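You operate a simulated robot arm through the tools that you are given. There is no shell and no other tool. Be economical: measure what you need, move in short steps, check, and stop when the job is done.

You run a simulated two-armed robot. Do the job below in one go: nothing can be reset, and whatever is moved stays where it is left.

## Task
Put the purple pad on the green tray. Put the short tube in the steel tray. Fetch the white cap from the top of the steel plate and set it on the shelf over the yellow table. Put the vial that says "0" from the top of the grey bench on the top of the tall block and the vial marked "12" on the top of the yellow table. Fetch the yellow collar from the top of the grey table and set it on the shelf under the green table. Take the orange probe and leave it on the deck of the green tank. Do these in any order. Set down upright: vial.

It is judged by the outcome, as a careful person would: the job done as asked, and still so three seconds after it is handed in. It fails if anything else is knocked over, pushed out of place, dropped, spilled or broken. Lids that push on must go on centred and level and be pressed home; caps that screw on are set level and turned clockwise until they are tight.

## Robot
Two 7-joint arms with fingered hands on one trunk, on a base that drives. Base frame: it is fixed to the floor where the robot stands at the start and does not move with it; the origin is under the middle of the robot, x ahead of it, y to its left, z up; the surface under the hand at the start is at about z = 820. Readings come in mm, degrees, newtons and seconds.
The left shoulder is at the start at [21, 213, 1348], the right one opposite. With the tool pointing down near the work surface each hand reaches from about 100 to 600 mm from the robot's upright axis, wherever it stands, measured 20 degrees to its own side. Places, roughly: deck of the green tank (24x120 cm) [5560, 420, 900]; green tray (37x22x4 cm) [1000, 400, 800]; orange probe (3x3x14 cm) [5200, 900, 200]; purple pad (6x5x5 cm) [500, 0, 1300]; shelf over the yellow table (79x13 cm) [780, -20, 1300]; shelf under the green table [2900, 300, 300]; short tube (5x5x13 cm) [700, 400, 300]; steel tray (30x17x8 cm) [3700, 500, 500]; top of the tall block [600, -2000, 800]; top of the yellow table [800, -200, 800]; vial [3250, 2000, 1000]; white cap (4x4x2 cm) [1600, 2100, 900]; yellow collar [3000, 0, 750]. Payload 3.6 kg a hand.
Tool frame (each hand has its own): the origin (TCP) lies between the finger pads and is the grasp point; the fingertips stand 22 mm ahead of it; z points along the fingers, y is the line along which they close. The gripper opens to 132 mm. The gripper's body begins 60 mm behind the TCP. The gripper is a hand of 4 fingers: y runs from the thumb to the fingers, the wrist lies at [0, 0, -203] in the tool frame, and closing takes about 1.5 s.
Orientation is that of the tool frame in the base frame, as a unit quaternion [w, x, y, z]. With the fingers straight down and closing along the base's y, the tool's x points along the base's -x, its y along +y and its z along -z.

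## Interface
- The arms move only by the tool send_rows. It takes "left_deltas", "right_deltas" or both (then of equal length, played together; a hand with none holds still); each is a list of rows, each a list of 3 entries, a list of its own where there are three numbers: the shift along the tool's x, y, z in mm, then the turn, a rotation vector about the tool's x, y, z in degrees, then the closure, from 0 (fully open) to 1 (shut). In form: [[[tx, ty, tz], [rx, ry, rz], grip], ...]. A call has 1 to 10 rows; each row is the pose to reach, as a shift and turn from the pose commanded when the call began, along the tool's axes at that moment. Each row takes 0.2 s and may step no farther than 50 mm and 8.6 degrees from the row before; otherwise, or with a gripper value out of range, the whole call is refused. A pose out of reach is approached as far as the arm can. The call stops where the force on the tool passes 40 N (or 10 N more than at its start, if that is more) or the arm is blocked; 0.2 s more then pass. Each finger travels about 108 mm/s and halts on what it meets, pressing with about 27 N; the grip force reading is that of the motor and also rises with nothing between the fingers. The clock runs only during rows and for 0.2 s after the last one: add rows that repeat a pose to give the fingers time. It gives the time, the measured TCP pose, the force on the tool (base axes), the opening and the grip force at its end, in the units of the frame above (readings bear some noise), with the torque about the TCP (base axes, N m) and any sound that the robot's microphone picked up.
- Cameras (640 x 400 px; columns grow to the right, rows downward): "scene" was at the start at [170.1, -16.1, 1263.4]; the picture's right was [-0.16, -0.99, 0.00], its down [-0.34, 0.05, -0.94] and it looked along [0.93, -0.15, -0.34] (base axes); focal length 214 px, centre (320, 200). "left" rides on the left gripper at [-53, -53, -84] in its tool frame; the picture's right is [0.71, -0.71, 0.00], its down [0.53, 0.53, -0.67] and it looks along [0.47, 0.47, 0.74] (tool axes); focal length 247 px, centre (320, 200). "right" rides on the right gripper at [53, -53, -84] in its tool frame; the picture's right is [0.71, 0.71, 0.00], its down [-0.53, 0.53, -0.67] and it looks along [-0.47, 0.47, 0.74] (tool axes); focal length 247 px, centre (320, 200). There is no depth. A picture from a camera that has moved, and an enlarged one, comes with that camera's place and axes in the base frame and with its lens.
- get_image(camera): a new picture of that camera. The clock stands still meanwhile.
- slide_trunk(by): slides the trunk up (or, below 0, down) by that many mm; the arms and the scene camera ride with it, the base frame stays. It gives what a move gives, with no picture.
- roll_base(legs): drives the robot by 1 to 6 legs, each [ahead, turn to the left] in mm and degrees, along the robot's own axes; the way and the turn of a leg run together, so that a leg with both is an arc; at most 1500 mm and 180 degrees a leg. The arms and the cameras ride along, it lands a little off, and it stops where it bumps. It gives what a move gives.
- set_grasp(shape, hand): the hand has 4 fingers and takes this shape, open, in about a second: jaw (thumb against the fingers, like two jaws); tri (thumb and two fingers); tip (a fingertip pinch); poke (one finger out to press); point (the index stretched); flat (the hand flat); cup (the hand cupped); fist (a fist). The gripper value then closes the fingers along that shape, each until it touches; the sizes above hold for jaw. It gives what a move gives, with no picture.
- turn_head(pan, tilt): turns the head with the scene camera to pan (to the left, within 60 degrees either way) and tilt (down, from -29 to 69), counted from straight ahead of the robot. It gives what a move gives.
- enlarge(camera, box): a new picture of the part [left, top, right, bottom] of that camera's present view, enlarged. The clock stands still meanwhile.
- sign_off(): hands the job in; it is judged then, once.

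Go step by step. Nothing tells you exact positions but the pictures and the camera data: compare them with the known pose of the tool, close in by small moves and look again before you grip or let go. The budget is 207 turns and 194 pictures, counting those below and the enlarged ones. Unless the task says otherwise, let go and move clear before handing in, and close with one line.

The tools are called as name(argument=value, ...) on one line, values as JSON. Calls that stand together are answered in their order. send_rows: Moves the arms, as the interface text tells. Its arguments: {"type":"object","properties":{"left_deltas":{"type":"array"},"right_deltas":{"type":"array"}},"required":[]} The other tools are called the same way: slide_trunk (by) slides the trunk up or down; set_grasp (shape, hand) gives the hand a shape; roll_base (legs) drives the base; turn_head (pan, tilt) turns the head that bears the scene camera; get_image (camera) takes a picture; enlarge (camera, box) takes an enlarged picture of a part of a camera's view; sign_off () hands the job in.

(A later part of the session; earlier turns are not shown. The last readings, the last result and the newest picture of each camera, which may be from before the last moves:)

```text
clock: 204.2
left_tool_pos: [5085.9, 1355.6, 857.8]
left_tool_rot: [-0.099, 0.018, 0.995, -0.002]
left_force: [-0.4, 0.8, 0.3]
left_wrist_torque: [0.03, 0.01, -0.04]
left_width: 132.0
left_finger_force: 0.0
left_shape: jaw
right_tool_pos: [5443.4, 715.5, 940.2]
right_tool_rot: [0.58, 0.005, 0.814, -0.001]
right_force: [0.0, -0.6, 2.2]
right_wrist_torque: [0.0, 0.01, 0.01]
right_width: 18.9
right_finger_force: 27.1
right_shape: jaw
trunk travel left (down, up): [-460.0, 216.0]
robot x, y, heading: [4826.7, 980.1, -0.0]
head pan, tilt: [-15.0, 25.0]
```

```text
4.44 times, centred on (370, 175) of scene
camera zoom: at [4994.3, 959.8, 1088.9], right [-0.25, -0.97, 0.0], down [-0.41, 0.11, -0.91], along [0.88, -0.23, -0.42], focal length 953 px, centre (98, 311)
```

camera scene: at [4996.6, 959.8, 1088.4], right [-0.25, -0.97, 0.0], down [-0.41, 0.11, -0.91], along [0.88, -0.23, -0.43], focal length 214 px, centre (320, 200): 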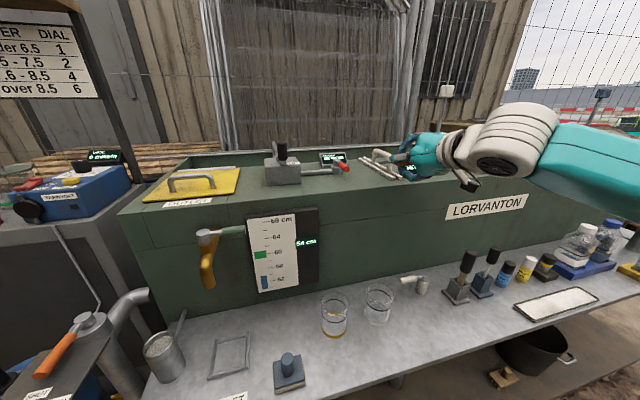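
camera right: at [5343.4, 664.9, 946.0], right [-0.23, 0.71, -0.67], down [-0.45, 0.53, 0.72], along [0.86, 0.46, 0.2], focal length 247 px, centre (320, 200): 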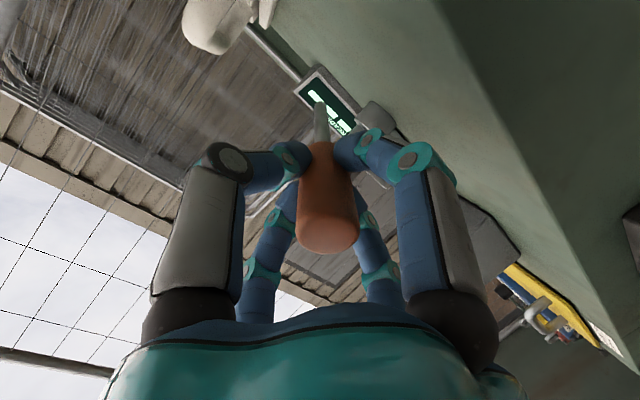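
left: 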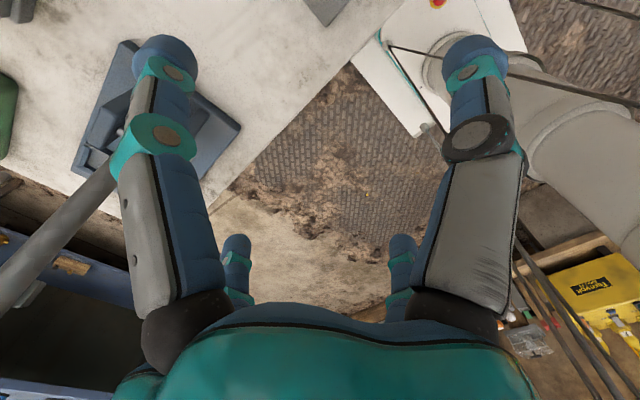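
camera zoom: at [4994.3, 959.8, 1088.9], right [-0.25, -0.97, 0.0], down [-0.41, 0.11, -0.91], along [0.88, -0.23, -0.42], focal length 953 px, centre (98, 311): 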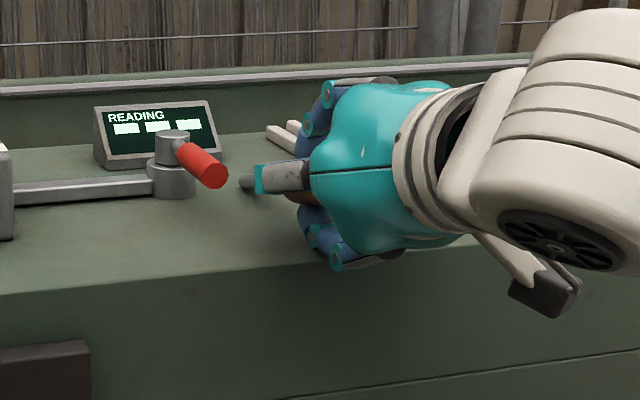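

The tip just touches the deck. I'll shift 14 mm further in, so that the handle is fully over the deck, and set it down.

send_rows(right_deltas=[[[-9, -3, 5], [0, 0, 0], 1], [[-9, -6, 12], [0, 0, 0], 1], [[0, -6, 16], [0, -4, 0], 1], [[8, -6, 18], [0, -8, 0], 1]])

enlarge(camera="scene", box=[310, 130, 430, 220])

get_image(camera="right")

```text
clock: 205.2
left_tool_pos: [5087.7, 1356.4, 856.3]
left_tool_rot: [-0.099, 0.018, 0.995, -0.003]
left_force: [-0.5, -0.4, 0.1]
left_wrist_torque: [0.01, 0.02, 0.0]
left_width: 131.9
left_finger_force: 0.1
left_shape: jaw
right_tool_pos: [5460.3, 711.5, 945.0]
right_tool_rot: [0.64, 0.003, 0.769, 0.0]
right_force: [-5.1, -1.6, 15.2]
right_wrist_torque: [-0.04, 0.78, 0.0]
right_width: 17.9
right_finger_force: 26.8
right_shape: jaw
trunk travel left (down, up): [-460.0, 216.0]
robot x, y, heading: [4825.2, 979.6, 0.3]
head pan, tilt: [-15.0, 25.0]
stopped in row 4 (right hand): the force on the tool passed its limit at 46 N (the readings are from after the stop); the commanded pose is now the measured one
```

```text
4.44 times, centred on (370, 175) of scene
camera zoom: at [4994.8, 960.0, 1088.8], right [-0.25, -0.97, 0.0], down [-0.41, 0.11, -0.91], along [0.88, -0.23, -0.42], focal length 953 px, centre (98, 311)
```

zoom: 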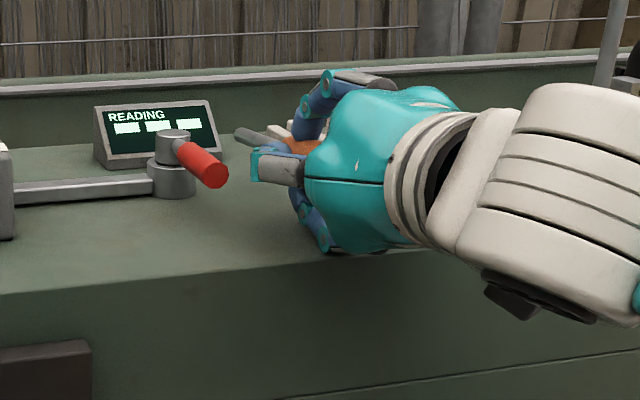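

```text
93 pictures are left
camera right: at [5367.0, 658.6, 906.5], right [-0.13, 0.71, -0.69], down [-0.56, 0.53, 0.64], along [0.82, 0.47, 0.33], focal length 247 px, centre (320, 200)
```

right: 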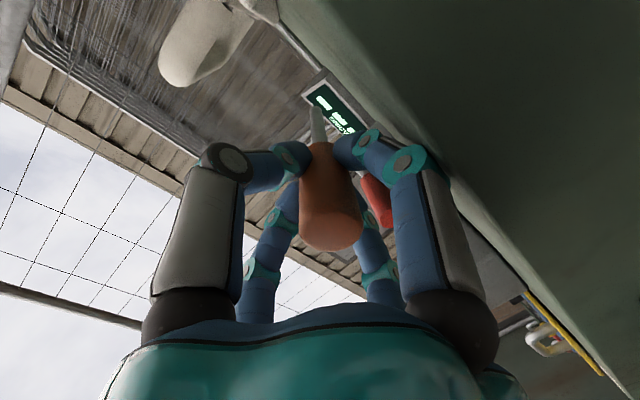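

The hand is nearly level, with its lower finger against the deck. I'll ease up slightly, open a little so the handle settles, and draw straight back.

send_rows(right_deltas=[[[-3, 0, 0], [0, 0, 0], 1], [[-3, 0, 0], [0, 0, 0], 0.8], [[-3, 0, 0], [0, 0, 0], 0.7], [[-3, 0, 0], [0, 0, 0], 0.65]])

get_image(camera="right")

enlarge(camera="scene", box=[310, 130, 430, 220])

```text
clock: 206.2
left_tool_pos: [5086.8, 1355.8, 856.1]
left_tool_rot: [-0.099, 0.018, 0.995, -0.002]
left_force: [0.4, 0.2, -0.2]
left_wrist_torque: [0.0, -0.02, 0.03]
left_width: 132.0
left_finger_force: 0.0
left_shape: jaw
right_tool_pos: [5458.4, 711.8, 945.2]
right_tool_rot: [0.639, 0.003, 0.77, -0.001]
right_force: [7.8, 0.4, 19.5]
right_wrist_torque: [0.02, 0.26, 0.01]
right_width: 42.8
right_finger_force: 0.1
right_shape: jaw
trunk travel left (down, up): [-460.0, 216.0]
robot x, y, heading: [4828.2, 982.9, 0.5]
head pan, tilt: [-15.0, 25.0]
```

```text
92 pictures are left
camera right: at [5365.5, 658.5, 907.9], right [-0.13, 0.71, -0.69], down [-0.56, 0.53, 0.64], along [0.82, 0.47, 0.33], focal length 247 px, centre (320, 200)
```

right: 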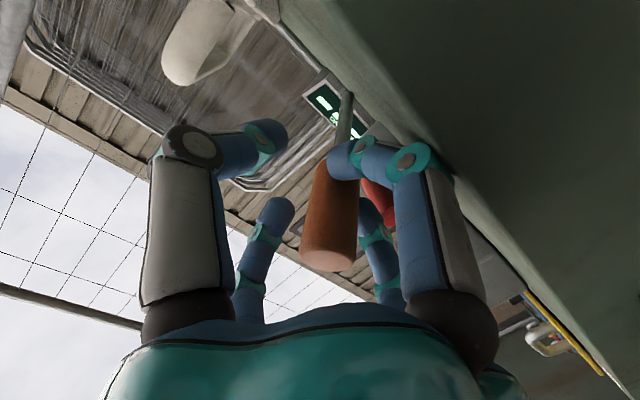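

```text
4.44 times, centred on (370, 175) of scene
camera zoom: at [4993.6, 960.5, 1089.1], right [-0.25, -0.97, 0.0], down [-0.41, 0.11, -0.91], along [0.88, -0.23, -0.42], focal length 953 px, centre (98, 311)
```

zoom: 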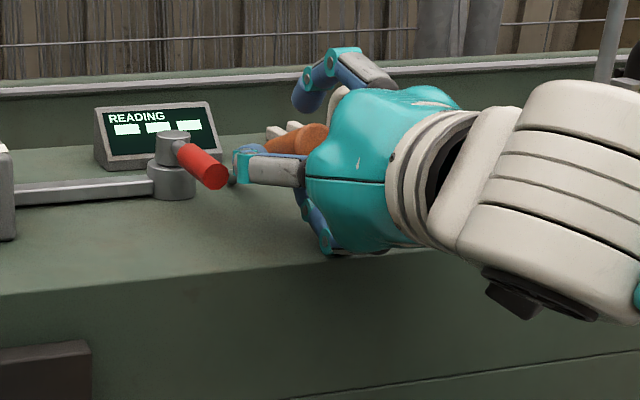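

The probe rests on the lower finger. If I simply pull back it could drag to the edge, so I'll tip the fingers down to let it slide off forwards, then withdraw up and back.

send_rows(right_deltas=[[[-4, 0, 3], [0, 8, 0], 0.65], [[-7, 0, 7], [0, 16, 0], 0.65], [[-11, 0, 12], [0, 24, 0], 0.65], [[-11, 0, 12], [0, 24, 0], 0.55]])

get_image(camera="right")

enlarge(camera="scene", box=[310, 130, 430, 220])

```text
clock: 207.2
left_tool_pos: [5085.9, 1355.5, 856.8]
left_tool_rot: [-0.099, 0.018, 0.995, -0.002]
left_force: [0.2, 0.2, 0.5]
left_wrist_torque: [0.01, -0.02, -0.02]
left_width: 132.2
left_finger_force: 0.0
left_shape: jaw
right_tool_pos: [5474.1, 710.7, 950.8]
right_tool_rot: [0.461, 0.003, 0.888, 0.0]
right_force: [0.8, 0.0, 0.1]
right_wrist_torque: [0.04, 0.0, 0.0]
right_width: 59.2
right_finger_force: 0.0
right_shape: jaw
trunk travel left (down, up): [-460.0, 216.0]
robot x, y, heading: [4825.2, 983.4, 0.5]
head pan, tilt: [-15.0, 25.0]
```

```text
90 pictures are left
camera right: at [5373.7, 656.9, 954.6], right [-0.4, 0.71, -0.58], down [-0.24, 0.53, 0.82], along [0.88, 0.47, -0.04], focal length 247 px, centre (320, 200)
```

right: 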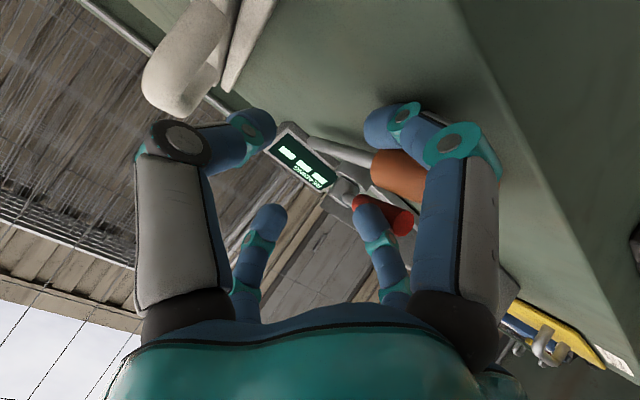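

```text
4.44 times, centred on (370, 175) of scene
camera zoom: at [4994.3, 959.7, 1088.8], right [-0.25, -0.97, 0.0], down [-0.41, 0.11, -0.91], along [0.88, -0.23, -0.42], focal length 953 px, centre (98, 311)
```

zoom: 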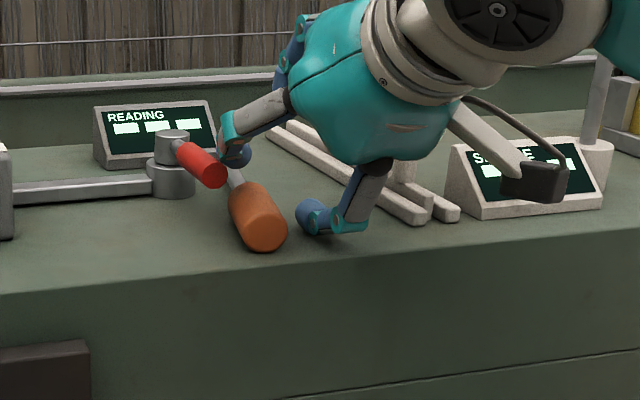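

The probe lies on the deck beside the rails. I'll lift the hand straight up and clear.

send_rows(right_deltas=[[[-16, -4, -12], [0, 0, 0], 0.55], [[-40, -5, -29], [0, 0, 0], 0.55], [[-80, -5, -56], [0, 0, 0], 0.5], [[-90, -5, -100], [0, 0, 0], 0.5], [[-90, -5, -145], [0, 0, 0], 0.3]])

enlarge(camera="scene", box=[290, 110, 450, 230])

```text
clock: 208.4
left_tool_pos: [5086.7, 1355.9, 857.1]
left_tool_rot: [-0.099, 0.018, 0.995, -0.002]
left_force: [0.2, 0.7, -0.5]
left_wrist_torque: [-0.01, -0.01, 0.0]
left_width: 131.9
left_finger_force: 0.1
left_shape: jaw
right_tool_pos: [5404.0, 706.8, 1108.5]
right_tool_rot: [0.461, 0.003, 0.887, 0.001]
right_force: [-0.5, 0.3, -1.0]
right_wrist_torque: [0.02, 0.02, -0.01]
right_width: 92.0
right_finger_force: 0.0
right_shape: jaw
trunk travel left (down, up): [-460.0, 216.0]
robot x, y, heading: [4826.9, 981.9, 0.4]
head pan, tilt: [-15.0, 25.0]
```

```text
3.33 times, centred on (370, 170) of scene
camera zoom: at [4994.0, 959.8, 1088.9], right [-0.25, -0.97, 0.0], down [-0.41, 0.11, -0.91], along [0.88, -0.23, -0.42], focal length 715 px, centre (153, 300)
```

zoom: 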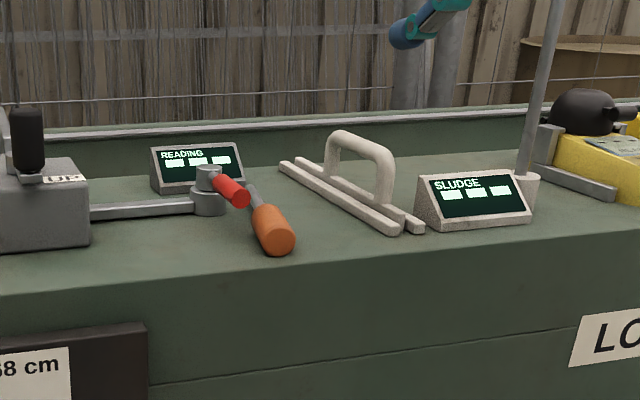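

The probe is on the deck. Next, the yellow collar near (3000, 0, 750): I'll back off, straighten the hand, and turn to look for the grey table.

roll_base(legs=[[-300, 0]])

roll_base(legs=[[-300, 0]])

send_rows(right_deltas=[[[10, 10, -10], [0, 8, 0], 0], [[25, 20, -25], [0, 16, 0], 0], [[40, 30, -40], [0, 24, 0], 0], [[55, 40, -55], [0, 32, 0], 0], [[70, 40, -70], [0, 40, 0], 0], [[80, 40, -80], [0, 48, 0], 0], [[85, 40, -90], [0, 55, 0], 0]])

slide_trunk(by=150)

roll_base(legs=[[0, -45]])

roll_base(legs=[[0, -45]])

turn_head(pan=-20, tilt=20)

get_image(camera="scene")

```text
clock: 210.4
left_tool_pos: [4794.3, 1353.2, 856.6]
left_tool_rot: [-0.099, 0.022, 0.995, -0.002]
left_force: [0.0, -0.5, -0.6]
left_wrist_torque: [0.01, 0.02, -0.01]
left_width: 131.9
left_finger_force: 0.0
left_shape: jaw
right_tool_pos: [5105.6, 699.7, 1109.4]
right_tool_rot: [0.462, 0.007, 0.887, -0.002]
right_force: [0.3, 0.3, 0.1]
right_wrist_torque: [-0.06, -0.02, -0.03]
right_width: 92.3
right_finger_force: 0.2
right_shape: jaw
trunk travel left (down, up): [-460.0, 216.0]
robot x, y, heading: [4531.3, 977.8, 0.1]
head pan, tilt: [-15.0, 25.0]
```

```text
clock: 212.5
left_tool_pos: [4489.0, 1352.0, 857.2]
left_tool_rot: [-0.1, 0.023, 0.995, -0.002]
left_force: [-0.7, -0.2, -0.5]
left_wrist_torque: [-0.02, -0.02, -0.03]
left_width: 132.0
left_finger_force: 0.0
left_shape: jaw
right_tool_pos: [4797.6, 700.2, 1110.7]
right_tool_rot: [0.462, 0.009, 0.887, -0.003]
right_force: [0.2, 0.0, 0.2]
right_wrist_torque: [0.02, 0.02, 0.02]
right_width: 91.8
right_finger_force: 0.2
right_shape: jaw
trunk travel left (down, up): [-460.0, 216.0]
robot x, y, heading: [4226.7, 982.6, -0.3]
head pan, tilt: [-15.0, 25.0]
```

```text
clock: 214.1
left_tool_pos: [4489.5, 1352.3, 857.0]
left_tool_rot: [-0.099, 0.023, 0.995, -0.001]
left_force: [-0.8, -0.1, -0.7]
left_wrist_torque: [0.0, -0.01, -0.02]
left_width: 132.1
left_finger_force: 0.0
left_shape: jaw
right_tool_pos: [4676.7, 740.4, 1090.1]
right_tool_rot: [-0.001, 0.009, 1.0, 0.002]
right_force: [-0.7, 0.5, 0.1]
right_wrist_torque: [0.02, 0.0, -0.01]
right_width: 131.8
right_finger_force: 0.0
right_shape: jaw
trunk travel left (down, up): [-460.0, 216.0]
robot x, y, heading: [4228.8, 983.1, -0.5]
head pan, tilt: [-15.0, 25.0]
```

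```text
clock: 215.8
left_tool_pos: [4489.2, 1352.2, 1007.2]
left_tool_rot: [-0.101, 0.023, 0.995, -0.002]
left_force: [1.1, -0.9, -0.8]
left_wrist_torque: [0.02, 0.03, -0.01]
left_width: 131.8
left_finger_force: 0.0
left_shape: jaw
right_tool_pos: [4677.8, 740.9, 1241.1]
right_tool_rot: [-0.001, 0.009, 1.0, 0.001]
right_force: [0.8, 0.8, 0.3]
right_wrist_torque: [-0.03, 0.0, 0.03]
right_width: 131.9
right_finger_force: 0.0
right_shape: jaw
trunk travel left (down, up): [-610.0, 66.0]
robot x, y, heading: [4224.6, 981.6, -0.3]
head pan, tilt: [-15.0, 25.0]
```

```text
clock: 218.4
left_tool_pos: [4674.8, 1047.6, 1008.2]
left_tool_rot: [-0.093, 0.41, 0.907, 0.037]
left_force: [-0.2, -0.7, 0.6]
left_wrist_torque: [-0.04, -0.01, 0.01]
left_width: 131.8
left_finger_force: 0.1
left_shape: jaw
right_tool_pos: [4367.0, 488.0, 1241.4]
right_tool_rot: [0.0, 0.399, 0.917, 0.002]
right_force: [0.0, -0.3, -0.4]
right_wrist_torque: [0.01, 0.0, -0.03]
right_width: 132.0
right_finger_force: 0.1
right_shape: jaw
trunk travel left (down, up): [-610.0, 66.0]
robot x, y, heading: [4249.6, 1004.5, -46.1]
head pan, tilt: [-15.0, 25.0]
```

```text
clock: 220.9
left_tool_pos: [4579.4, 732.7, 1007.5]
left_tool_rot: [-0.072, 0.728, 0.679, 0.07]
left_force: [-0.4, -0.3, 0.4]
left_wrist_torque: [0.0, 0.01, 0.0]
left_width: 132.0
left_finger_force: 0.1
left_shape: jaw
right_tool_pos: [3964.4, 558.5, 1241.5]
right_tool_rot: [0.001, 0.721, 0.693, 0.002]
right_force: [-0.6, -0.6, -0.3]
right_wrist_torque: [0.01, 0.0, -0.02]
right_width: 131.7
right_finger_force: 0.0
right_shape: jaw
trunk travel left (down, up): [-610.0, 66.0]
robot x, y, heading: [4282.1, 1004.7, -90.8]
head pan, tilt: [-15.0, 25.0]
```

```text
clock: 221.6
left_tool_pos: [4579.9, 733.6, 1009.8]
left_tool_rot: [-0.07, 0.727, 0.679, 0.07]
left_force: [0.2, -0.2, 0.0]
left_wrist_torque: [0.03, 0.01, -0.03]
left_width: 131.8
left_finger_force: 0.0
left_shape: jaw
right_tool_pos: [3962.9, 558.3, 1241.9]
right_tool_rot: [0.001, 0.72, 0.694, 0.002]
right_force: [-0.1, -0.2, 0.9]
right_wrist_torque: [-0.02, -0.03, -0.02]
right_width: 131.8
right_finger_force: 0.0
right_shape: jaw
trunk travel left (down, up): [-610.0, 66.0]
robot x, y, heading: [4282.8, 1003.5, -90.8]
head pan, tilt: [-20.0, 20.0]
```

```text
87 pictures are left
camera scene: at [4249.6, 841.3, 1248.0], right [-0.93, 0.36, 0.0], down [0.12, 0.32, -0.94], along [-0.33, -0.88, -0.34], focal length 214 px, centre (320, 200)
```

scene: 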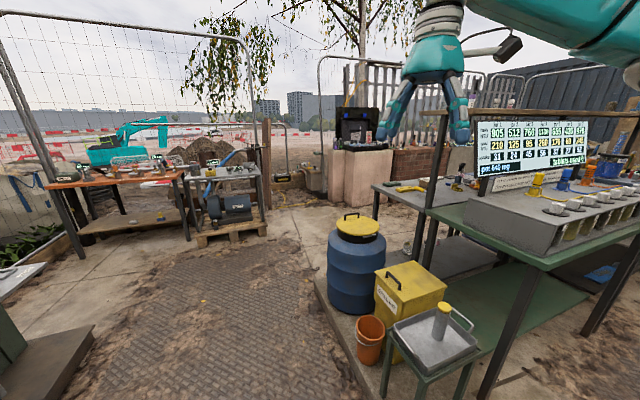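

The grey table stands behind the green one and the floor to its south looks open. I'll go round the barrel platform to the south side.

roll_base(legs=[[850, 0], [850, 0]])

roll_base(legs=[[0, -45]])

roll_base(legs=[[0, -45]])

turn_head(pan=-20, tilt=20)

get_image(camera="scene")

```text
clock: 230.1
left_tool_pos: [4542.5, -953.3, 1009.4]
left_tool_rot: [-0.071, 0.733, 0.673, 0.07]
left_force: [0.7, -0.4, -0.1]
left_wrist_torque: [0.01, 0.03, 0.01]
left_width: 131.7
left_finger_force: 0.1
left_shape: jaw
right_tool_pos: [3925.5, -1116.8, 1242.4]
right_tool_rot: [0.001, 0.727, 0.686, 0.001]
right_force: [0.3, 0.4, -0.2]
right_wrist_torque: [-0.02, -0.01, 0.01]
right_width: 131.9
right_finger_force: 0.0
right_shape: jaw
trunk travel left (down, up): [-610.0, 66.0]
robot x, y, heading: [4250.2, -677.8, -91.9]
head pan, tilt: [-20.0, 20.0]
```

```text
clock: 232.6
left_tool_pos: [4261.4, -1078.2, 1008.5]
left_tool_rot: [-0.038, 0.935, 0.339, 0.092]
left_force: [-0.2, 0.1, -0.2]
left_wrist_torque: [0.02, -0.01, 0.03]
left_width: 131.9
left_finger_force: 0.0
left_shape: jaw
right_tool_pos: [3709.8, -756.9, 1242.8]
right_tool_rot: [0.001, 0.935, 0.354, 0.001]
right_force: [0.4, -0.6, 0.3]
right_wrist_torque: [0.01, -0.01, 0.01]
right_width: 131.9
right_finger_force: 0.2
right_shape: jaw
trunk travel left (down, up): [-610.0, 66.0]
robot x, y, heading: [4275.3, -704.1, -137.0]
head pan, tilt: [-20.0, 20.0]
```

```text
clock: 235.1
left_tool_pos: [4000.6, -961.0, 1009.4]
left_tool_rot: [-0.001, 0.994, -0.041, 0.1]
left_force: [-0.1, -0.1, -0.3]
left_wrist_torque: [0.03, 0.01, -0.06]
left_width: 131.9
left_finger_force: 0.0
left_shape: jaw
right_tool_pos: [3833.1, -344.1, 1242.3]
right_tool_rot: [0.002, 1.0, -0.026, 0.0]
right_force: [-0.4, 0.2, 0.4]
right_wrist_torque: [-0.01, -0.02, 0.0]
right_width: 131.7
right_finger_force: 0.1
right_shape: jaw
trunk travel left (down, up): [-610.0, 66.0]
robot x, y, heading: [4271.5, -735.2, 179.0]
head pan, tilt: [-20.0, 20.0]
```

```text
clock: 235.7
left_tool_pos: [4001.1, -961.1, 1010.8]
left_tool_rot: [0.0, 0.994, -0.039, 0.1]
left_force: [-0.7, -0.1, -0.2]
left_wrist_torque: [0.0, -0.03, 0.01]
left_width: 131.7
left_finger_force: 0.0
left_shape: jaw
right_tool_pos: [3835.3, -342.9, 1242.6]
right_tool_rot: [0.002, 1.0, -0.026, -0.001]
right_force: [-0.5, 0.6, -1.0]
right_wrist_torque: [-0.02, 0.02, 0.01]
right_width: 131.9
right_finger_force: 0.0
right_shape: jaw
trunk travel left (down, up): [-610.0, 66.0]
robot x, y, heading: [4273.5, -735.2, 179.0]
head pan, tilt: [-20.0, 20.0]
```

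```text
86 pictures are left
camera scene: at [4112.6, -698.4, 1248.0], right [0.36, 0.93, 0.0], down [0.32, -0.12, -0.94], along [-0.88, 0.34, -0.34], focal length 214 px, centre (320, 200)
```

scene: 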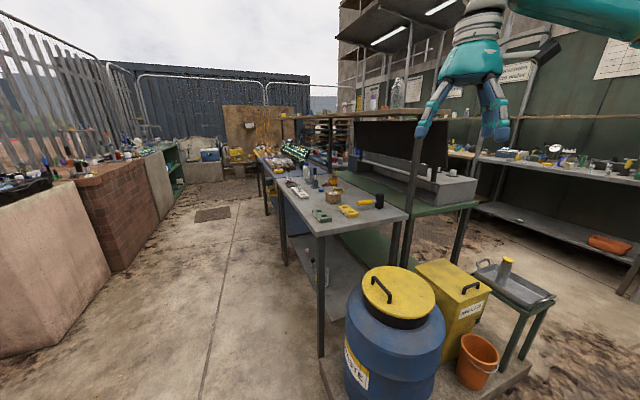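

enlarge(camera="scene", box=[250, 140, 430, 250])

```text
3.56 times, centred on (340, 195) of scene
camera zoom: at [4112.6, -698.4, 1248.0], right [0.36, 0.93, 0.0], down [0.32, -0.12, -0.94], along [-0.88, 0.34, -0.34], focal length 763 px, centre (249, 218)
```

zoom: 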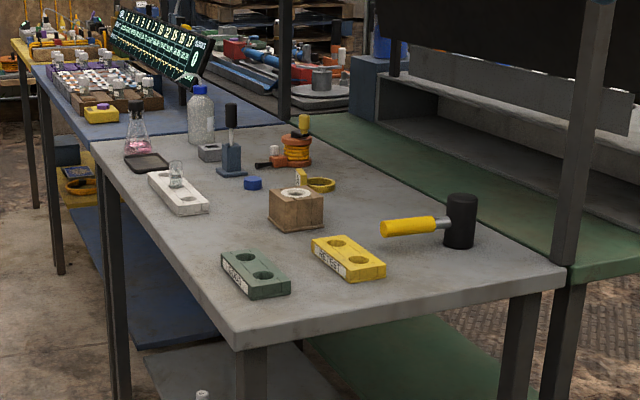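

The collar looks like the yellow ring lying on the grey table. I'll drive along the south side and look again from closer.

roll_base(legs=[[500, 0], [480, 0]])

turn_head(pan=-50, tilt=25)

get_image(camera="scene")

```text
clock: 241.2
left_tool_pos: [2994.8, -938.8, 1010.6]
left_tool_rot: [0.0, 0.994, -0.046, 0.1]
left_force: [-0.1, 0.9, 1.5]
left_wrist_torque: [-0.05, -0.04, -0.03]
left_width: 132.3
left_finger_force: 0.2
left_shape: jaw
right_tool_pos: [2834.9, -320.3, 1244.0]
right_tool_rot: [0.001, 0.999, -0.032, 0.001]
right_force: [0.5, -0.7, -0.2]
right_wrist_torque: [0.0, 0.01, 0.0]
right_width: 131.9
right_finger_force: 0.0
right_shape: jaw
trunk travel left (down, up): [-610.0, 66.0]
robot x, y, heading: [3266.1, -715.7, 178.4]
head pan, tilt: [-20.0, 20.0]
```

```text
clock: 242.2
left_tool_pos: [2994.4, -938.0, 1010.6]
left_tool_rot: [0.001, 0.994, -0.047, 0.1]
left_force: [0.4, 0.1, -1.2]
left_wrist_torque: [0.02, 0.03, 0.03]
left_width: 131.9
left_finger_force: 0.0
left_shape: jaw
right_tool_pos: [2835.7, -319.5, 1244.2]
right_tool_rot: [0.002, 0.999, -0.032, 0.0]
right_force: [0.5, 0.1, -0.3]
right_wrist_torque: [0.0, 0.02, 0.01]
right_width: 132.0
right_finger_force: 0.0
right_shape: jaw
trunk travel left (down, up): [-610.0, 66.0]
robot x, y, heading: [3268.2, -716.1, 178.2]
head pan, tilt: [-50.0, 25.0]
```

```text
84 pictures are left
camera scene: at [3138.3, -641.5, 1240.0], right [0.78, 0.62, 0.0], down [0.26, -0.33, -0.91], along [-0.56, 0.71, -0.42], focal length 214 px, centre (320, 200)
```

scene: 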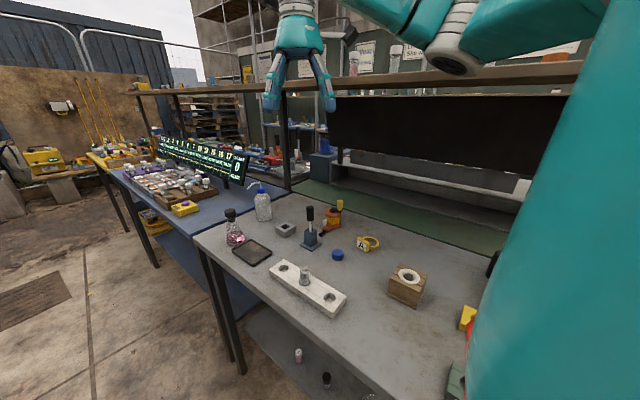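

The collar (marked "A") lies at about (2870, -10) on the grey table. I'll drive on so that the right arm lines up, then turn to face the table.

roll_base(legs=[[540, 0]])

roll_base(legs=[[0, -45]])

roll_base(legs=[[0, -43]])

turn_head(pan=-10, tilt=40)

get_image(camera="scene")

```text
clock: 245.2
left_tool_pos: [2469.3, -929.1, 1010.7]
left_tool_rot: [0.0, 0.994, -0.041, 0.1]
left_force: [-0.2, -0.1, 0.7]
left_wrist_torque: [-0.02, -0.03, 0.01]
left_width: 132.0
left_finger_force: 0.0
left_shape: jaw
right_tool_pos: [2302.6, -312.2, 1243.5]
right_tool_rot: [0.002, 1.0, -0.027, 0.001]
right_force: [-0.1, 0.3, -0.1]
right_wrist_torque: [-0.02, -0.01, 0.0]
right_width: 132.0
right_finger_force: 0.1
right_shape: jaw
trunk travel left (down, up): [-610.0, 66.0]
robot x, y, heading: [2741.3, -703.6, 178.9]
head pan, tilt: [-50.0, 25.0]
```

```text
clock: 247.7
left_tool_pos: [2389.8, -678.0, 1010.2]
left_tool_rot: [0.036, 0.906, -0.411, 0.092]
left_force: [0.7, 0.0, -0.6]
left_wrist_torque: [0.01, 0.03, 0.0]
left_width: 131.9
left_finger_force: 0.0
left_shape: jaw
right_tool_pos: [2699.3, -120.5, 1245.5]
right_tool_rot: [0.003, 0.917, -0.399, 0.002]
right_force: [-7.6, -22.6, -11.2]
right_wrist_torque: [0.23, -0.45, 1.01]
right_width: 132.1
right_finger_force: 0.1
right_shape: jaw
trunk travel left (down, up): [-610.0, 66.0]
robot x, y, heading: [2720.6, -724.4, 135.4]
head pan, tilt: [-50.0, 25.0]
```

```text
clock: 248.3
left_tool_pos: [2403.6, -663.4, 1010.7]
left_tool_rot: [0.043, 0.909, -0.404, 0.087]
left_force: [-0.6, -1.0, 0.4]
left_wrist_torque: [-0.04, -0.01, 0.01]
left_width: 131.9
left_finger_force: 0.1
left_shape: jaw
right_tool_pos: [2715.8, -120.0, 1241.0]
right_tool_rot: [0.024, 0.926, -0.376, 0.012]
right_force: [3.1, -25.4, -6.2]
right_wrist_torque: [0.66, 0.2, -0.59]
right_width: 132.1
right_finger_force: 0.1
right_shape: jaw
trunk travel left (down, up): [-610.0, 66.0]
robot x, y, heading: [2723.9, -726.9, 135.1]
head pan, tilt: [-50.0, 25.0]
stopped in leg 1: the force on the tool passed its limit at 79 N (the readings are from after the stop); the commanded pose is now the measured one
```

```text
clock: 249.4
left_tool_pos: [2404.0, -664.6, 1010.5]
left_tool_rot: [0.043, 0.91, -0.403, 0.088]
left_force: [-0.1, -1.1, -0.9]
left_wrist_torque: [0.0, -0.04, 0.0]
left_width: 132.0
left_finger_force: 0.0
left_shape: jaw
right_tool_pos: [2714.7, -121.4, 1242.4]
right_tool_rot: [0.024, 0.926, -0.376, 0.012]
right_force: [2.4, -37.4, -17.0]
right_wrist_torque: [0.57, 0.24, -0.64]
right_width: 132.1
right_finger_force: 0.0
right_shape: jaw
trunk travel left (down, up): [-610.0, 66.0]
robot x, y, heading: [2716.6, -724.0, 134.9]
head pan, tilt: [-10.0, 40.0]
```

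```text
83 pictures are left
camera scene: at [2621.2, -607.3, 1217.3], right [0.82, 0.57, 0.0], down [0.37, -0.52, -0.77], along [-0.44, 0.63, -0.64], focal length 214 px, centre (320, 200)
```

scene: 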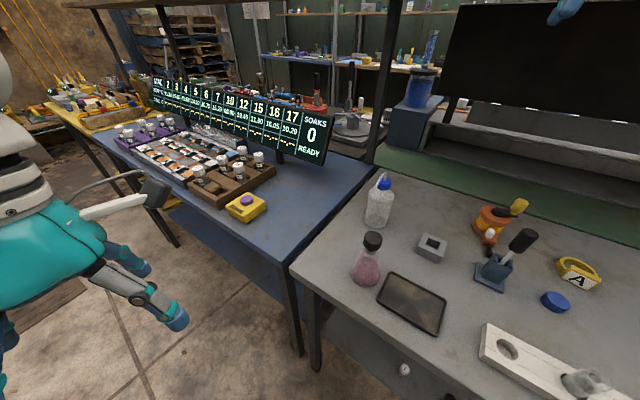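

The right hand, still stretched out, met the shelf above the table. I'll pull it in and check the shelf.

send_rows(right_deltas=[[[45, 0, 0], [0, 0, 0], 0], [[90, 0, 0], [0, 0, 0], 0], [[135, 0, 0], [0, 0, 0], 0], [[180, 0, 0], [0, 0, 0], 0], [[220, 0, 0], [0, 0, 0], 0]])

turn_head(pan=-50, tilt=10)

get_image(camera="scene")

```text
clock: 250.6
left_tool_pos: [2404.0, -662.2, 1011.1]
left_tool_rot: [0.043, 0.909, -0.404, 0.089]
left_force: [0.7, -0.7, 0.3]
left_wrist_torque: [0.03, 0.02, 0.0]
left_width: 132.1
left_finger_force: 0.1
left_shape: jaw
right_tool_pos: [2874.9, -266.4, 1249.3]
right_tool_rot: [0.021, 0.926, -0.377, 0.011]
right_force: [-0.6, -0.4, -0.9]
right_wrist_torque: [0.06, -0.03, -0.01]
right_width: 132.2
right_finger_force: 0.0
right_shape: jaw
trunk travel left (down, up): [-610.0, 66.0]
robot x, y, heading: [2722.1, -725.5, 135.1]
head pan, tilt: [-10.0, 40.0]
```

```text
clock: 251.7
left_tool_pos: [2403.3, -661.3, 1010.8]
left_tool_rot: [0.044, 0.909, -0.404, 0.089]
left_force: [-0.9, 0.5, -0.7]
left_wrist_torque: [-0.01, -0.01, 0.0]
left_width: 132.0
left_finger_force: 0.0
left_shape: jaw
right_tool_pos: [2875.7, -263.3, 1248.7]
right_tool_rot: [0.022, 0.925, -0.378, 0.009]
right_force: [0.1, -1.3, 0.9]
right_wrist_torque: [-0.02, 0.02, 0.0]
right_width: 132.0
right_finger_force: 0.0
right_shape: jaw
trunk travel left (down, up): [-610.0, 66.0]
robot x, y, heading: [2722.4, -727.8, 135.1]
head pan, tilt: [-50.0, 10.0]
```

```text
82 pictures are left
camera scene: at [2676.9, -579.2, 1264.3], right [1.0, -0.08, 0.0], down [-0.01, -0.17, -0.98], along [0.08, 0.98, -0.17], focal length 214 px, centre (320, 200)
```

scene: 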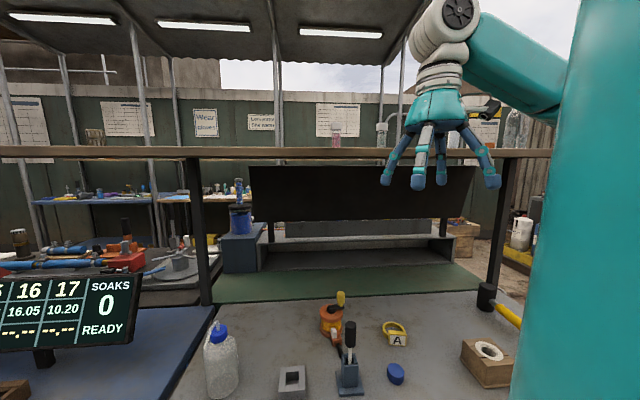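

The shelf and its things look undisturbed. I'll finish the turn, then enlarge on the collar.

roll_base(legs=[[0, -44]])

roll_base(legs=[[50, 0]])

turn_head(pan=-10, tilt=40)

enlarge(camera="scene", box=[240, 110, 460, 270])

```text
clock: 254.3
left_tool_pos: [2540.8, -454.4, 1011.1]
left_tool_rot: [-0.075, -0.689, 0.718, -0.065]
left_force: [1.0, 0.0, -0.2]
left_wrist_torque: [-0.02, 0.04, 0.0]
left_width: 131.9
left_finger_force: 0.1
left_shape: jaw
right_tool_pos: [3158.1, -499.6, 1249.3]
right_tool_rot: [0.024, 0.714, -0.7, 0.001]
right_force: [0.0, -0.1, 0.4]
right_wrist_torque: [-0.04, 0.02, -0.02]
right_width: 131.8
right_finger_force: 0.1
right_shape: jaw
trunk travel left (down, up): [-610.0, 66.0]
robot x, y, heading: [2692.1, -724.3, 91.0]
head pan, tilt: [-50.0, 10.0]
stopped in leg 1: the robot was blocked; the commanded pose is now the measured one
```

```text
clock: 255.2
left_tool_pos: [2538.0, -401.4, 1011.0]
left_tool_rot: [-0.075, -0.689, 0.717, -0.068]
left_force: [0.5, -0.3, -0.5]
left_wrist_torque: [-0.05, -0.03, -0.02]
left_width: 132.3
left_finger_force: 0.0
left_shape: jaw
right_tool_pos: [3153.2, -444.6, 1250.6]
right_tool_rot: [0.024, 0.715, -0.699, 0.002]
right_force: [0.5, 0.7, -0.6]
right_wrist_torque: [-0.05, -0.01, 0.0]
right_width: 131.9
right_finger_force: 0.0
right_shape: jaw
trunk travel left (down, up): [-610.0, 66.0]
robot x, y, heading: [2689.8, -668.5, 91.2]
head pan, tilt: [-50.0, 10.0]
```

```text
clock: 256.3
left_tool_pos: [2537.9, -402.0, 1011.1]
left_tool_rot: [-0.075, -0.69, 0.717, -0.066]
left_force: [0.0, 0.5, -0.6]
left_wrist_torque: [0.02, -0.03, 0.01]
left_width: 132.0
left_finger_force: 0.1
left_shape: jaw
right_tool_pos: [3153.8, -446.7, 1250.8]
right_tool_rot: [0.023, 0.715, -0.699, 0.0]
right_force: [-0.5, 0.5, -0.4]
right_wrist_torque: [0.0, 0.02, 0.01]
right_width: 132.0
right_finger_force: 0.1
right_shape: jaw
trunk travel left (down, up): [-610.0, 66.0]
robot x, y, heading: [2693.9, -673.3, 90.9]
head pan, tilt: [-10.0, 40.0]
```

```text
2.50 times, centred on (350, 190) of scene
camera zoom: at [2706.2, -511.7, 1216.7], right [0.99, -0.16, 0.0], down [-0.1, -0.64, -0.77], along [0.12, 0.76, -0.64], focal length 536 px, centre (245, 225)
```

zoom: 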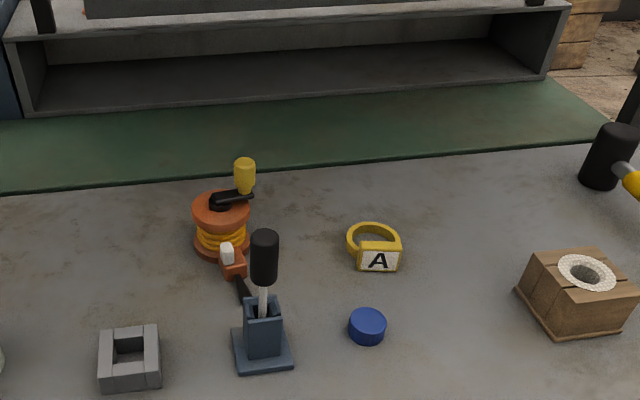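

Triangulating the far and near views puts the collar at about (2912, -104) with the table top near z 815. I'll tuck the left hand back and lower the trunk.

send_rows(left_deltas=[[[40, 0, -20], [0, 0, 0], 0], [[80, 0, -40], [0, 0, 0], 0], [[115, 0, -70], [0, 0, 0], 0], [[130, 0, -110], [0, 0, 0], 0]], right_deltas=[[[-20, 40, 0], [0, 0, 0], 0.1], [[-40, 80, 0], [0, 0, 0], 0.1], [[-60, 120, 0], [0, 0, 0], 0.1], [[-80, 160, 10], [0, 0, 0], 0.15]])

slide_trunk(by=-200)

get_image(camera="scene")

get_image(camera="right")

```text
clock: 257.3
left_tool_pos: [2536.2, -472.2, 1143.6]
left_tool_rot: [-0.077, -0.689, 0.717, -0.067]
left_force: [0.4, -1.0, 0.1]
left_wrist_torque: [-0.01, 0.01, 0.03]
left_width: 132.1
left_finger_force: 0.0
left_shape: jaw
left hand out of reach, approached as far as the arm can: row 3, 4
right_tool_pos: [2989.5, -369.0, 1242.4]
right_tool_rot: [0.025, 0.714, -0.699, 0.001]
right_force: [0.5, -0.2, -0.7]
right_wrist_torque: [-0.04, 0.04, -0.01]
right_width: 112.5
right_finger_force: 0.0
right_shape: jaw
trunk travel left (down, up): [-610.0, 66.0]
robot x, y, heading: [2692.2, -672.9, 91.2]
head pan, tilt: [-10.0, 40.0]
```

```text
clock: 259.5
left_tool_pos: [2536.6, -473.6, 936.4]
left_tool_rot: [-0.087, -0.687, 0.717, -0.078]
left_force: [0.5, 0.1, 0.0]
left_wrist_torque: [-0.01, 0.0, 0.01]
left_width: 131.9
left_finger_force: 0.0
left_shape: jaw
right_tool_pos: [2991.6, -373.4, 1043.9]
right_tool_rot: [0.023, 0.715, -0.699, 0.0]
right_force: [-0.2, 0.0, 0.4]
right_wrist_torque: [0.0, 0.03, -0.01]
right_width: 112.4
right_finger_force: 0.1
right_shape: jaw
trunk travel left (down, up): [-410.0, 266.0]
robot x, y, heading: [2690.9, -670.5, 91.2]
head pan, tilt: [-10.0, 40.0]
```

```text
80 pictures are left
camera scene: at [2706.1, -511.1, 1014.5], right [0.99, -0.15, 0.0], down [-0.1, -0.64, -0.77], along [0.12, 0.76, -0.64], focal length 214 px, centre (320, 200)
```

scene: 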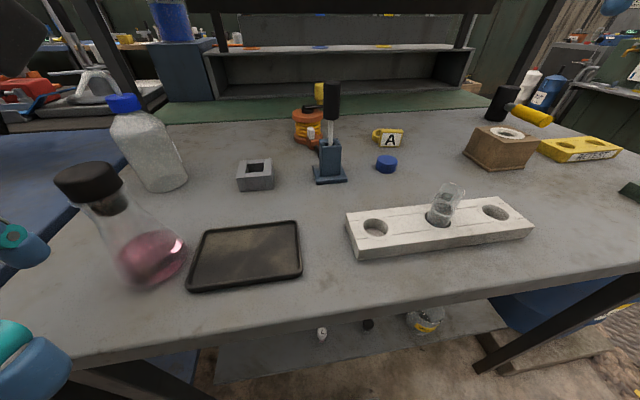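

```text
79 pictures are left
camera right: at [3047.9, -422.2, 1126.4], right [-0.69, -0.72, 0.05], down [-0.52, 0.54, 0.67], along [-0.51, 0.44, -0.74], focal length 247 px, centre (320, 200)
```

right: 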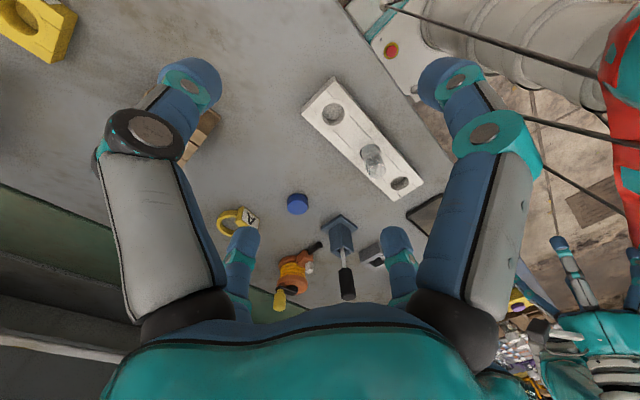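

The collar is confirmed near (2910, -104). I'll bring the right hand above it.

send_rows(right_deltas=[[[-40, 12, 0], [0, 0, 0], 0.15], [[-80, 24, 0], [0, 0, 0], 0.15], [[-120, 36, 5], [0, 0, 0], 0.15], [[-160, 48, 15], [0, 0, 0], 0.15], [[-200, 60, 30], [0, 0, 0], 0.15], [[-238, 70, 50], [0, 0, 0], 0.15], [[-269, 76, 78], [0, 0, 0], 0.15]])

get_image(camera="right")

enlarge(camera="scene", box=[290, 60, 490, 200])

```text
clock: 261.1
left_tool_pos: [2536.6, -473.6, 936.0]
left_tool_rot: [-0.087, -0.688, 0.717, -0.078]
left_force: [0.5, -0.1, -0.4]
left_wrist_torque: [0.01, 0.01, -0.02]
left_width: 132.1
left_finger_force: 0.0
left_shape: jaw
right_tool_pos: [2983.9, -222.7, 1003.8]
right_tool_rot: [0.024, 0.715, -0.699, 0.001]
right_force: [0.3, -0.3, -0.8]
right_wrist_torque: [0.01, -0.02, 0.04]
right_width: 112.5
right_finger_force: 0.1
right_shape: jaw
right hand out of reach, approached as far as the arm can: row 4, 5, 6, 7
trunk travel left (down, up): [-410.0, 266.0]
robot x, y, heading: [2692.4, -670.8, 91.2]
head pan, tilt: [-10.0, 40.0]
```

```text
78 pictures are left
camera right: at [3041.1, -272.9, 1088.4], right [-0.69, -0.72, 0.05], down [-0.52, 0.54, 0.67], along [-0.51, 0.44, -0.74], focal length 247 px, centre (320, 200)
```

right: 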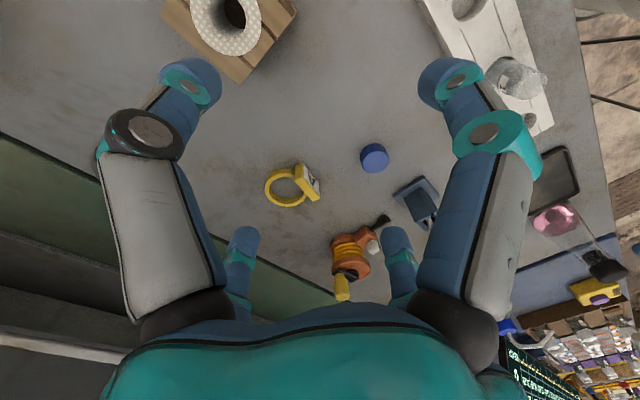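

```text
2.86 times, centred on (390, 130) of scene
camera zoom: at [2706.2, -510.7, 1014.3], right [0.99, -0.15, 0.0], down [-0.1, -0.64, -0.77], along [0.12, 0.76, -0.64], focal length 613 px, centre (120, 400)
```

zoom: 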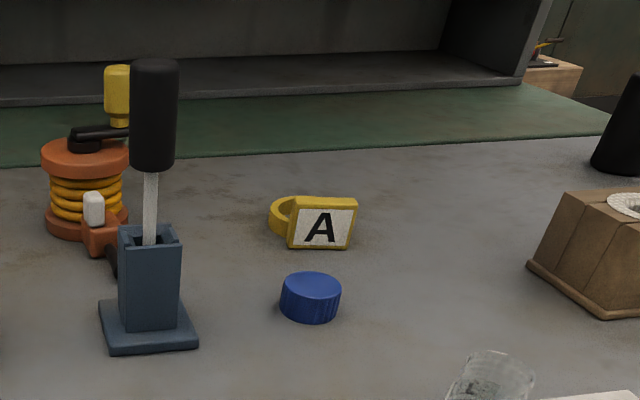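

The arm stopped short, likely at a joint limit. I'll try the same reach with the hand tipped forward about 20°.

send_rows(right_deltas=[[[0, 10, -5], [0, -7, 0], 0.15], [[-10, 25, -5], [0, -14, 0], 0.15], [[-30, 40, 0], [0, -20, 0], 0.15], [[-60, 55, 5], [0, -20, 0], 0.15], [[-90, 65, 15], [0, -20, 0], 0.15], [[-112, 72, 30], [0, -20, 0], 0.15]])

get_image(camera="scene")

get_image(camera="right")

```text
clock: 262.5
left_tool_pos: [2535.6, -473.8, 937.9]
left_tool_rot: [-0.087, -0.687, 0.717, -0.077]
left_force: [-0.4, 0.3, -0.9]
left_wrist_torque: [-0.01, 0.0, 0.02]
left_width: 131.6
left_finger_force: 0.1
left_shape: jaw
right_tool_pos: [2958.9, -177.5, 1006.6]
right_tool_rot: [-0.099, 0.703, -0.693, -0.124]
right_force: [-0.2, -0.2, 0.4]
right_wrist_torque: [0.01, 0.01, -0.02]
right_width: 112.5
right_finger_force: 0.1
right_shape: jaw
right hand out of reach, approached as far as the arm can: row 4, 5, 6
trunk travel left (down, up): [-410.0, 266.0]
robot x, y, heading: [2697.1, -671.7, 91.1]
head pan, tilt: [-10.0, 40.0]
```

```text
76 pictures are left
camera scene: at [2706.0, -511.0, 1014.4], right [0.99, -0.15, 0.0], down [-0.1, -0.64, -0.77], along [0.12, 0.76, -0.64], focal length 214 px, centre (320, 200)
```

scene: 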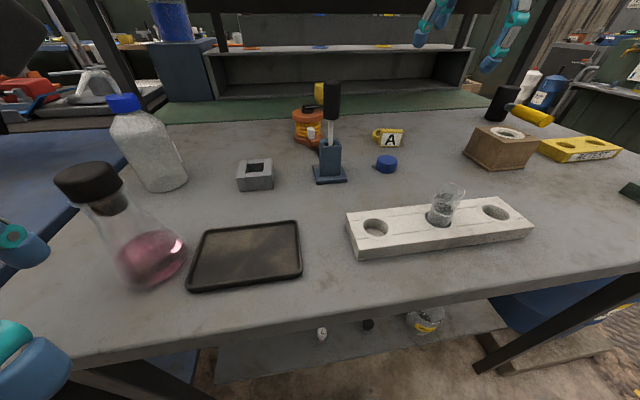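

```text
75 pictures are left
camera right: at [3015.3, -253.2, 1066.5], right [-0.7, -0.69, -0.2], down [-0.51, 0.28, 0.82], along [-0.51, 0.67, -0.54], focal length 247 px, centre (320, 200)
```

right: 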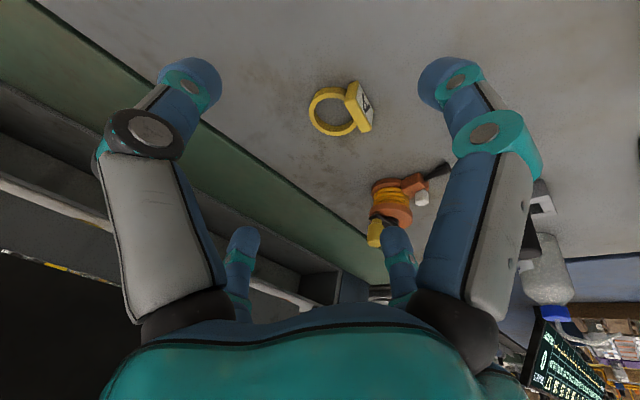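

send_rows(right_deltas=[[[40, 10, -10], [0, 6, 0], 0.15], [[80, 20, -15], [0, 12, 0], 0.15], [[120, 35, -15], [0, 18, 0], 0.15], [[140, 50, 5], [0, 20, 0], 0.15], [[130, 60, 30], [0, 20, 0], 0.15], [[120, 65, 55], [0, 20, 0], 0.15]])

send_rows(right_deltas=[[[-40, 5, 0], [0, 0, 0], 0.15], [[-80, 10, 0], [0, 0, 0], 0.15], [[-120, 10, 0], [0, 0, 0], 0.15], [[-160, 10, 0], [0, 0, 0], 0.15], [[-190, 10, 0], [0, 0, 0], 0.15]])

get_image(camera="scene")

```text
clock: 263.9
left_tool_pos: [2536.7, -473.8, 936.5]
left_tool_rot: [-0.087, -0.688, 0.717, -0.078]
left_force: [0.5, 0.6, -0.5]
left_wrist_torque: [-0.02, 0.0, 0.03]
left_width: 131.9
left_finger_force: 0.2
left_shape: jaw
right_tool_pos: [2934.7, -309.8, 944.1]
right_tool_rot: [0.023, 0.714, -0.699, 0.0]
right_force: [0.0, 0.5, 0.1]
right_wrist_torque: [0.01, -0.02, 0.01]
right_width: 112.5
right_finger_force: 0.0
right_shape: jaw
right hand out of reach, approached as far as the arm can: row 4, 5, 6
trunk travel left (down, up): [-410.0, 266.0]
robot x, y, heading: [2693.4, -673.6, 91.1]
head pan, tilt: [-10.0, 40.0]
```

```text
clock: 265.1
left_tool_pos: [2536.5, -473.7, 936.3]
left_tool_rot: [-0.088, -0.687, 0.717, -0.078]
left_force: [-0.3, 0.7, -0.1]
left_wrist_torque: [-0.04, 0.01, -0.02]
left_width: 132.0
left_finger_force: 0.0
left_shape: jaw
right_tool_pos: [2996.0, -223.3, 983.9]
right_tool_rot: [0.024, 0.715, -0.699, 0.0]
right_force: [0.5, -0.9, 0.0]
right_wrist_torque: [-0.02, 0.02, -0.02]
right_width: 112.4
right_finger_force: 0.0
right_shape: jaw
right hand out of reach, approached as far as the arm can: row 1, 2, 3, 4, 5
trunk travel left (down, up): [-410.0, 266.0]
robot x, y, heading: [2690.6, -669.0, 91.0]
head pan, tilt: [-10.0, 40.0]
```

```text
74 pictures are left
camera scene: at [2706.1, -510.8, 1014.3], right [0.99, -0.15, 0.0], down [-0.1, -0.64, -0.77], along [0.12, 0.76, -0.64], focal length 214 px, centre (320, 200)
```

scene: 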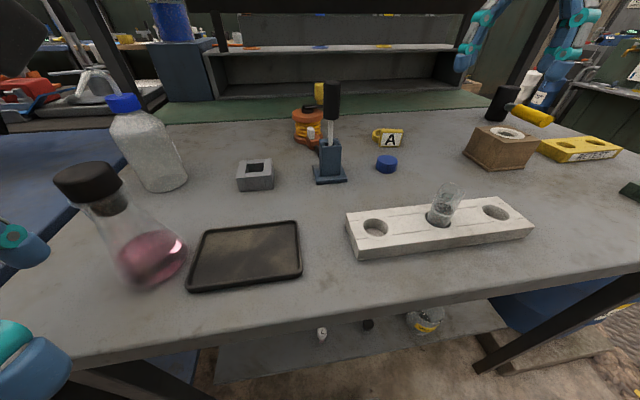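

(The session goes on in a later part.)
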